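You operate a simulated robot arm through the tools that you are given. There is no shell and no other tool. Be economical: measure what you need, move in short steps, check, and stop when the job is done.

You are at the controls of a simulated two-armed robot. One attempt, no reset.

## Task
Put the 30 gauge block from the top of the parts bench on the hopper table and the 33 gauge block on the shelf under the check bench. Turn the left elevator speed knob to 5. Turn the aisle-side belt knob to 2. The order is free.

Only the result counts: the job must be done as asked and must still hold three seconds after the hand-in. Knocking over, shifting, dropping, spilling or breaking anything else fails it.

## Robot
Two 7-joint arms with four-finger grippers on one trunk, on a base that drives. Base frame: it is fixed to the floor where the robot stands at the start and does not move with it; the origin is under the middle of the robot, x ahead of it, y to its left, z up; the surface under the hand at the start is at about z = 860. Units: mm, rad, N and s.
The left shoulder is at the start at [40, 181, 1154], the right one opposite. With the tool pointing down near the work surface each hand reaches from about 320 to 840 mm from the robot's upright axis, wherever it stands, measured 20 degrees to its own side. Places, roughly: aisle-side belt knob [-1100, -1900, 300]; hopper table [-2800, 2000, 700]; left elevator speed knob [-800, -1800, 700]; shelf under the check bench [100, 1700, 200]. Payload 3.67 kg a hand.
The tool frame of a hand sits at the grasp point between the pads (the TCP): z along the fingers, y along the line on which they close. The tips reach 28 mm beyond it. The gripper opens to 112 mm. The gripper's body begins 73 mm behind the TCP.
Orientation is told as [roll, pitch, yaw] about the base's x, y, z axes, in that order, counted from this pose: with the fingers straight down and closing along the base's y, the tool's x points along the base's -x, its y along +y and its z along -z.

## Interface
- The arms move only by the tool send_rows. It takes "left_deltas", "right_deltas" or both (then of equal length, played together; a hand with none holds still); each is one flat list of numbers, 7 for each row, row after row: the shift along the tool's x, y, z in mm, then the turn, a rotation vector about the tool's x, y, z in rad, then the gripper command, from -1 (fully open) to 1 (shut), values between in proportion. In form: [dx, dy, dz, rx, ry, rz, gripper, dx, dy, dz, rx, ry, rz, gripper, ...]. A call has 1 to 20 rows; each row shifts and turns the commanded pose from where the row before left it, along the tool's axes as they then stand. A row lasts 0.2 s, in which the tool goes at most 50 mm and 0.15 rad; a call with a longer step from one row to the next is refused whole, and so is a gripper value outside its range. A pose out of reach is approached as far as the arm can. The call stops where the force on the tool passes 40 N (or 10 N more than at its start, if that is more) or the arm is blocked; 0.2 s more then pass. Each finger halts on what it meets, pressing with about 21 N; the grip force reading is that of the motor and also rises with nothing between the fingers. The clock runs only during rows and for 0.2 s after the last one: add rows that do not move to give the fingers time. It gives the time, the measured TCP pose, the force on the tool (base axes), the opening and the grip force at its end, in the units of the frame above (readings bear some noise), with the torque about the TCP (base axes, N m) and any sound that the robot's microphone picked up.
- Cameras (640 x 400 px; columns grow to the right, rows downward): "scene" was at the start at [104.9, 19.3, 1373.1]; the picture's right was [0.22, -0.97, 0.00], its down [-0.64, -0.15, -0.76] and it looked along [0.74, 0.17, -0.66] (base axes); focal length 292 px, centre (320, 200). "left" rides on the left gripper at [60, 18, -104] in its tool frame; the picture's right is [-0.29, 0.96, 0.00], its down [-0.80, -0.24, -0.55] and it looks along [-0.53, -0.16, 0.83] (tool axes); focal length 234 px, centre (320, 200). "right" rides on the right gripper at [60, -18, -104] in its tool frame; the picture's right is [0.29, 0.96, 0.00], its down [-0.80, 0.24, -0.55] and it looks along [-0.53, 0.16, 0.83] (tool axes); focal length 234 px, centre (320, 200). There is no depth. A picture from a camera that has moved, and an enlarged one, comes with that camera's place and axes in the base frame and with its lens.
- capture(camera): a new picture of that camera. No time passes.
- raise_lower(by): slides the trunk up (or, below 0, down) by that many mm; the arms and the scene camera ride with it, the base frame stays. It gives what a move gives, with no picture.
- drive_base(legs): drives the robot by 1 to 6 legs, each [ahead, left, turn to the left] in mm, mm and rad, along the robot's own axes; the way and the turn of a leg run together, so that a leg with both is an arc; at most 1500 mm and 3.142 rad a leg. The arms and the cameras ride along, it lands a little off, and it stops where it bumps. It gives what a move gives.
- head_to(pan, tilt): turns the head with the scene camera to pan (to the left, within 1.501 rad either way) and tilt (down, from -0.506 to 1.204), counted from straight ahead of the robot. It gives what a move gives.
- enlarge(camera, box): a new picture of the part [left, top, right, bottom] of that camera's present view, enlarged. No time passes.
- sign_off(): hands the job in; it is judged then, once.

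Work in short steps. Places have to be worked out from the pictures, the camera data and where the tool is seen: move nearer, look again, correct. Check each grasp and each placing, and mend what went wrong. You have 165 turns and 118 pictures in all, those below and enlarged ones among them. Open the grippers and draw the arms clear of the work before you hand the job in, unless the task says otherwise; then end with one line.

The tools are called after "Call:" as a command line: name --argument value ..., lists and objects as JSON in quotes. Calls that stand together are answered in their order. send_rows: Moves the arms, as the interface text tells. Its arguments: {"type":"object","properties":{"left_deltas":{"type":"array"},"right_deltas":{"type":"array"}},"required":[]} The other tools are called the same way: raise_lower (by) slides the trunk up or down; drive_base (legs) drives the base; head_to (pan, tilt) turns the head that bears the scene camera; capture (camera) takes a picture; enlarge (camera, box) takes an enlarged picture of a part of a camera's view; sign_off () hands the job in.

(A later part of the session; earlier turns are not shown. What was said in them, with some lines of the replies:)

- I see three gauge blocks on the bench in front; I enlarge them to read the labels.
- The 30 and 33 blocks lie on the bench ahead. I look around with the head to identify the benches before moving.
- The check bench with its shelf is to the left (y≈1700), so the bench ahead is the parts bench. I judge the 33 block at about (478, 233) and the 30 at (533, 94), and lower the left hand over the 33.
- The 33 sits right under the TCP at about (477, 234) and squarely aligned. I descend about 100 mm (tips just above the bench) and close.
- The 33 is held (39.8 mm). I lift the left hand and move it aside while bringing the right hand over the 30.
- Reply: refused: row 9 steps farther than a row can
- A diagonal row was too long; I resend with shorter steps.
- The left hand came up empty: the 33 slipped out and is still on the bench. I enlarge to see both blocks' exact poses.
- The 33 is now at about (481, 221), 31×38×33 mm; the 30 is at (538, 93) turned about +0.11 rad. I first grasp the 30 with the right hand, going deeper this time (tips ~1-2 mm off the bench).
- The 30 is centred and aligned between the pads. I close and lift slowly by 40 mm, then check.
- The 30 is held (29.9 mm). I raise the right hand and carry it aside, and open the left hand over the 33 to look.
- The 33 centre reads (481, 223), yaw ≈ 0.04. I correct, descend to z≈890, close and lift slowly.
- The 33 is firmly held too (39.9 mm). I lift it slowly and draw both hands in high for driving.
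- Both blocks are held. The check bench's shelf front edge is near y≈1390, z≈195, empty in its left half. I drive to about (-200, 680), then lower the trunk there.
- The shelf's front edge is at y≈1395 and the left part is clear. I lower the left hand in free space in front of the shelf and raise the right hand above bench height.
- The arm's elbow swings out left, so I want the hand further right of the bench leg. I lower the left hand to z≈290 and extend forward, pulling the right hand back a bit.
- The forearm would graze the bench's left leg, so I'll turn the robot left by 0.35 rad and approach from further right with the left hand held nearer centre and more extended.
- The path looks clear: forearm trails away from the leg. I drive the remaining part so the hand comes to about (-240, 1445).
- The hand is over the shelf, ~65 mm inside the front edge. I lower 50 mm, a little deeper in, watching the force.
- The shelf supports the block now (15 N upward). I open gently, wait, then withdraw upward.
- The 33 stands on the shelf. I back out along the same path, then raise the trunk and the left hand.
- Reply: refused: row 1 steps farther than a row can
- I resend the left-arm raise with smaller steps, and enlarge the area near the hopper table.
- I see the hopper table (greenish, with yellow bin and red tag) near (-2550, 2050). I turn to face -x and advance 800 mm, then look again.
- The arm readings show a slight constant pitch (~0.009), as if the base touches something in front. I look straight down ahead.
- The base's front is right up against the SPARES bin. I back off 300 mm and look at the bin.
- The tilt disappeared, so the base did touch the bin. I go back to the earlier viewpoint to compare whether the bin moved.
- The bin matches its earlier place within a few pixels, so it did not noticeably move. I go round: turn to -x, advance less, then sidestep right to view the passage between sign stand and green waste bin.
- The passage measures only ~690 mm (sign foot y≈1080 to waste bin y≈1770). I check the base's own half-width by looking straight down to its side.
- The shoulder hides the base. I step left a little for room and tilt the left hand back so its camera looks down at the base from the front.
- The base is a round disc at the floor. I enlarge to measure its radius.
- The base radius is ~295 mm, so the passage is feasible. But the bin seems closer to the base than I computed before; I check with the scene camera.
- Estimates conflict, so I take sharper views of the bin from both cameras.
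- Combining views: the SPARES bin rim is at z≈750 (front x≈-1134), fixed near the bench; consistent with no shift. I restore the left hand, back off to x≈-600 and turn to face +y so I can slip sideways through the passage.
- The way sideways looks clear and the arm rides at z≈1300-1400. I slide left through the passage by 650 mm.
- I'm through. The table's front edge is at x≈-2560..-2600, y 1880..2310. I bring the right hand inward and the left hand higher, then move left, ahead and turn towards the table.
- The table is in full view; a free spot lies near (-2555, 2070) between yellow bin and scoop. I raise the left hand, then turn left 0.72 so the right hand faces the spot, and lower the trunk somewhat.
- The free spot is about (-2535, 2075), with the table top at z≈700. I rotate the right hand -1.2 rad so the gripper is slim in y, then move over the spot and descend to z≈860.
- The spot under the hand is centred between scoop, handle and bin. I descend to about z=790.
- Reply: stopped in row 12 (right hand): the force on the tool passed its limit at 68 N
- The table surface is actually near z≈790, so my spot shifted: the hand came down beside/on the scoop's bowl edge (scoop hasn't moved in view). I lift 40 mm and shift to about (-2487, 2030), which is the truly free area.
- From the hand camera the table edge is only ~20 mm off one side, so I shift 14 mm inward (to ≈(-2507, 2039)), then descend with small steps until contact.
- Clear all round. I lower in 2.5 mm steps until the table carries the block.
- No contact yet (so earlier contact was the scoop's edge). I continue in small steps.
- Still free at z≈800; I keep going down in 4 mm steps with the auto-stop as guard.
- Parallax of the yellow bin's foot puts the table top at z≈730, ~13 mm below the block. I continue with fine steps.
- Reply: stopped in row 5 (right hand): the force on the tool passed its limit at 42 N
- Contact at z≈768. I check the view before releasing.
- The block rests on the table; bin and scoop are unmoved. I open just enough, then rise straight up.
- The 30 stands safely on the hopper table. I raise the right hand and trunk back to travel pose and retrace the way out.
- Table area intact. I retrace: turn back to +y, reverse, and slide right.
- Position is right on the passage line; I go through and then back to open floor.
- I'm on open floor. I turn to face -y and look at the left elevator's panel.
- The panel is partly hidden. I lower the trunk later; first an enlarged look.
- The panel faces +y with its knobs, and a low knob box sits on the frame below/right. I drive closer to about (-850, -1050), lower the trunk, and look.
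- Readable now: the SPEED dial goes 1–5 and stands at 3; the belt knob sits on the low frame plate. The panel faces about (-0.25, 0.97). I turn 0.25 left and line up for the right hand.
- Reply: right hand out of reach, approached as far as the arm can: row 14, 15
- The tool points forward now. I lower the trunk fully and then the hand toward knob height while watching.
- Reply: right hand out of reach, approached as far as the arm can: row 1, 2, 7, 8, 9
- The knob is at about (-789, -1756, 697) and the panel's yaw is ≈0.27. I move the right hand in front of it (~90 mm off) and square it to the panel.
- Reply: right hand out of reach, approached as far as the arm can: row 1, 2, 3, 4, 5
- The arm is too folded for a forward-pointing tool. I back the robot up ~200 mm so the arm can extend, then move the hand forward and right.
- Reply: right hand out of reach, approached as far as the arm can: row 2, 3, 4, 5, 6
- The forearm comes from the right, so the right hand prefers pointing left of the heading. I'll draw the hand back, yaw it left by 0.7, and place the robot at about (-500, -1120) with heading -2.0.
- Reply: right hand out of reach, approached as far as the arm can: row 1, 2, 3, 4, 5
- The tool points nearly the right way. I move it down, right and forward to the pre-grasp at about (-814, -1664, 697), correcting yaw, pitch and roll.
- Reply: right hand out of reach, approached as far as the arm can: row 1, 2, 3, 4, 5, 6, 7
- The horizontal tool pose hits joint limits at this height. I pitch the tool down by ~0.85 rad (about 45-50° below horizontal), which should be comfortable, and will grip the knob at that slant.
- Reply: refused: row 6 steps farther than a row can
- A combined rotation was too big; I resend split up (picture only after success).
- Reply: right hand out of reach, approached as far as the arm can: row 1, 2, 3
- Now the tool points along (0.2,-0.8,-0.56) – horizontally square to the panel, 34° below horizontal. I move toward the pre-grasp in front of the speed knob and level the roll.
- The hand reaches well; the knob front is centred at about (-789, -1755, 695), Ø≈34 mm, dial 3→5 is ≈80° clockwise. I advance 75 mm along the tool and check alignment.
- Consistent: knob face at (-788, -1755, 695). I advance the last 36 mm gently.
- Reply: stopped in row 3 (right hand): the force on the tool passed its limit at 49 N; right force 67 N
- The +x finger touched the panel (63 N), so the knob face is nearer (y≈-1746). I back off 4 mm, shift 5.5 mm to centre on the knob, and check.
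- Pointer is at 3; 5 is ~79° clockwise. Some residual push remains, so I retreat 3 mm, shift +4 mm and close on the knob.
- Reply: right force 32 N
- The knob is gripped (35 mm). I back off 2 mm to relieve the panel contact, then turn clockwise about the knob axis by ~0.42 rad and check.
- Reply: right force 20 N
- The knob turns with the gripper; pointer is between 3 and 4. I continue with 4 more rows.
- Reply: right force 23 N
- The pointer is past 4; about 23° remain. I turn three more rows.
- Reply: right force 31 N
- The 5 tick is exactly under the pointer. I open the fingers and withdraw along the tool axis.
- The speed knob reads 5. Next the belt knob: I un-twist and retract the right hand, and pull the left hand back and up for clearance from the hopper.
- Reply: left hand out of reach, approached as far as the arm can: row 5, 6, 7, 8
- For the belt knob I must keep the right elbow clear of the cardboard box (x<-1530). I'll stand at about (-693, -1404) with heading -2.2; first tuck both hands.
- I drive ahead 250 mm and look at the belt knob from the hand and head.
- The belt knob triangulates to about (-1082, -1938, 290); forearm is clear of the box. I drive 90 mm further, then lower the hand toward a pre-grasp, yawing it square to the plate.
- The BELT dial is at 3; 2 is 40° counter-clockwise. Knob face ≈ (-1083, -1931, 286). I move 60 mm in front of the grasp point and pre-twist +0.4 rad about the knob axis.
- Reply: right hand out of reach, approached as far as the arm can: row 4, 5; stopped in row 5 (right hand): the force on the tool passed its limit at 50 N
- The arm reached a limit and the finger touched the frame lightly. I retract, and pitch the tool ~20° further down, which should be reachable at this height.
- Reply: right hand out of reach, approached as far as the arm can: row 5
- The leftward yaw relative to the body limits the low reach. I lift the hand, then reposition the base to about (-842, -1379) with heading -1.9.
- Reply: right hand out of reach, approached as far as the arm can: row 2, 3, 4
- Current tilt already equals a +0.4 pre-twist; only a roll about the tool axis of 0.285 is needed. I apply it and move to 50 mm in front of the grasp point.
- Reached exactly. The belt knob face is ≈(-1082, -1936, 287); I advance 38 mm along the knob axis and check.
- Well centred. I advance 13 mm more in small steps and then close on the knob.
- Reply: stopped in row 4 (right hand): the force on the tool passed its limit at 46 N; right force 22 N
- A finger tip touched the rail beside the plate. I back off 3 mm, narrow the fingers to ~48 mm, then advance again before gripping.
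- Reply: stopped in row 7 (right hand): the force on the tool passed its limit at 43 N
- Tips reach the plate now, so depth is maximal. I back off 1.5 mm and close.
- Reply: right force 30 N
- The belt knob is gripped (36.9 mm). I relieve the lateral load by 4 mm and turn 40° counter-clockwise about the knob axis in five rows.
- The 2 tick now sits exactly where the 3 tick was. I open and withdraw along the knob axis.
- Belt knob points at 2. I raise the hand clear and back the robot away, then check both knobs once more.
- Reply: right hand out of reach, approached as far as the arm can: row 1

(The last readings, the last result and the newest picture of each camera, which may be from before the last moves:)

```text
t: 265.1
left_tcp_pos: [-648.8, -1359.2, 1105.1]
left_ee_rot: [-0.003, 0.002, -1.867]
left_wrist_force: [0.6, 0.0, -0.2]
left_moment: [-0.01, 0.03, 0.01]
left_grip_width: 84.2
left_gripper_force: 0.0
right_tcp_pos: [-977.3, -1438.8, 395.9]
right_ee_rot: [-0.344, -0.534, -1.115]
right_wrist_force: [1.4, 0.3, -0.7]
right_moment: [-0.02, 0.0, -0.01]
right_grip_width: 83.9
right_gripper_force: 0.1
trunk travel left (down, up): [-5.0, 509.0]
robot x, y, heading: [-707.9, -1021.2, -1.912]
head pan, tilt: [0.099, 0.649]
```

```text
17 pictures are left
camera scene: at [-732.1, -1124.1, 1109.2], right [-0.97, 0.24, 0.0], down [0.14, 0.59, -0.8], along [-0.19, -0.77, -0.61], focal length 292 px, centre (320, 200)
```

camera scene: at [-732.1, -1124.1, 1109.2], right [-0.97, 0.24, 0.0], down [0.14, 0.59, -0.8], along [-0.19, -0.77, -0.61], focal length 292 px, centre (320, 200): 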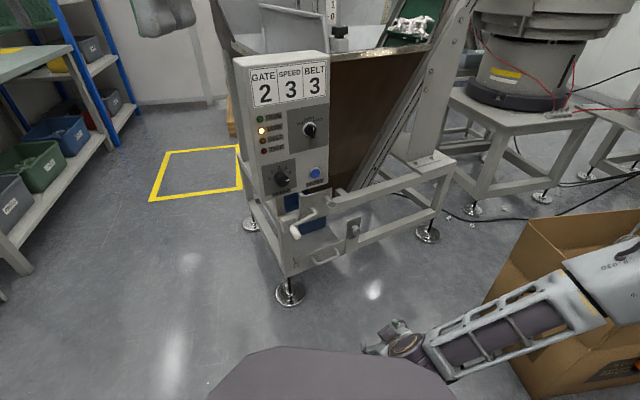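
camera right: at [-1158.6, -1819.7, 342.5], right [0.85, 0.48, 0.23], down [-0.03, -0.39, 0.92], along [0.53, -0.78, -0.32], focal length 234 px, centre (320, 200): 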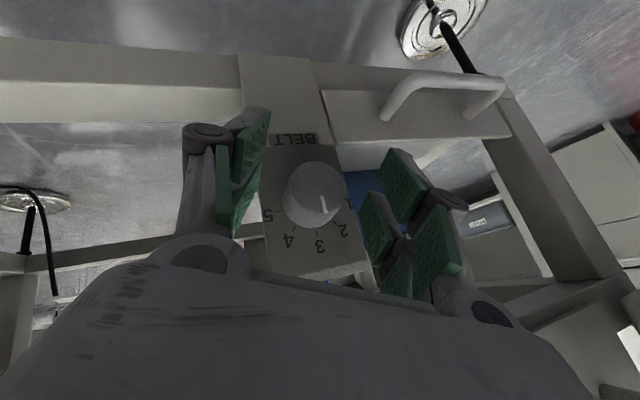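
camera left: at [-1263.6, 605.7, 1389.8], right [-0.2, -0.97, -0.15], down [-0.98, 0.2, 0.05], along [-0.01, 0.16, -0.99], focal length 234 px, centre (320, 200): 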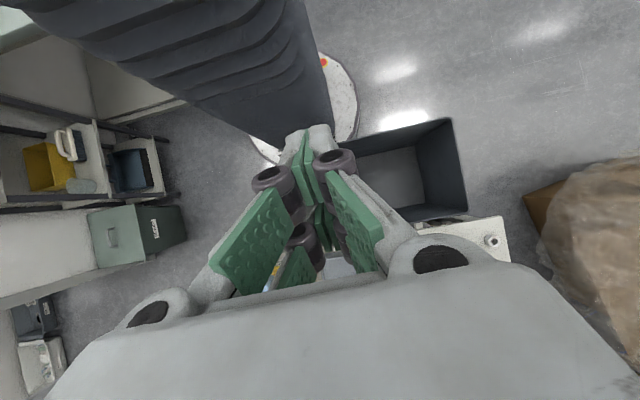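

Everything stands clear. I enlarge both knobs for a final check.

Call:
enlarge --camera "scene" --box '[255, 150, 345, 210]'

Call:
enlarge --camera "scene" --box '[310, 195, 400, 260]'

```text
6.67 times, centred on (300, 180) of scene
camera zoom: at [-732.1, -1124.1, 1109.2], right [-0.97, 0.24, 0.0], down [0.14, 0.59, -0.8], along [-0.19, -0.77, -0.61], focal length 1949 px, centre (453, 333)
```

zoom: 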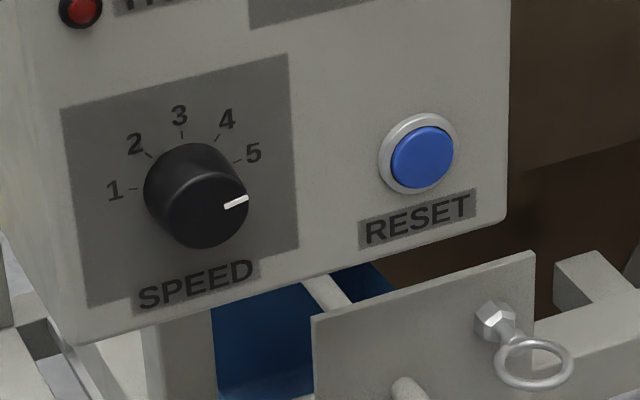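

```text
6.15 times, centred on (355, 228) of scene
camera zoom: at [-732.1, -1124.1, 1109.2], right [-0.97, 0.24, 0.0], down [0.14, 0.59, -0.8], along [-0.19, -0.77, -0.61], focal length 1799 px, centre (105, 31)
```

zoom: 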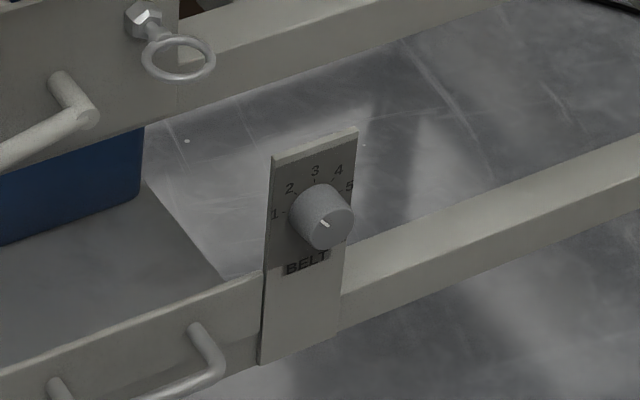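

Speed reads 5 and belt reads 2. In the hand views, both pointers are within a few degrees of their marks. Both blocks are placed, the grippers are open and the arms are clear, so I hand in.

Call:
sign_off

```text
The job is handed in.
```

I handed the job in with everything placed and set as asked: the 30 block is on the hopper table, the 33 block is on the check bench shelf, the left elevator speed knob is at 5, and the aisle-side belt knob is at 2. Along the way the base touched the SPARES bin, the hand pressed the scoop on the hopper table, and the fingers pressed the elevator panel and frame; I saw no shift in any of these afterwards.
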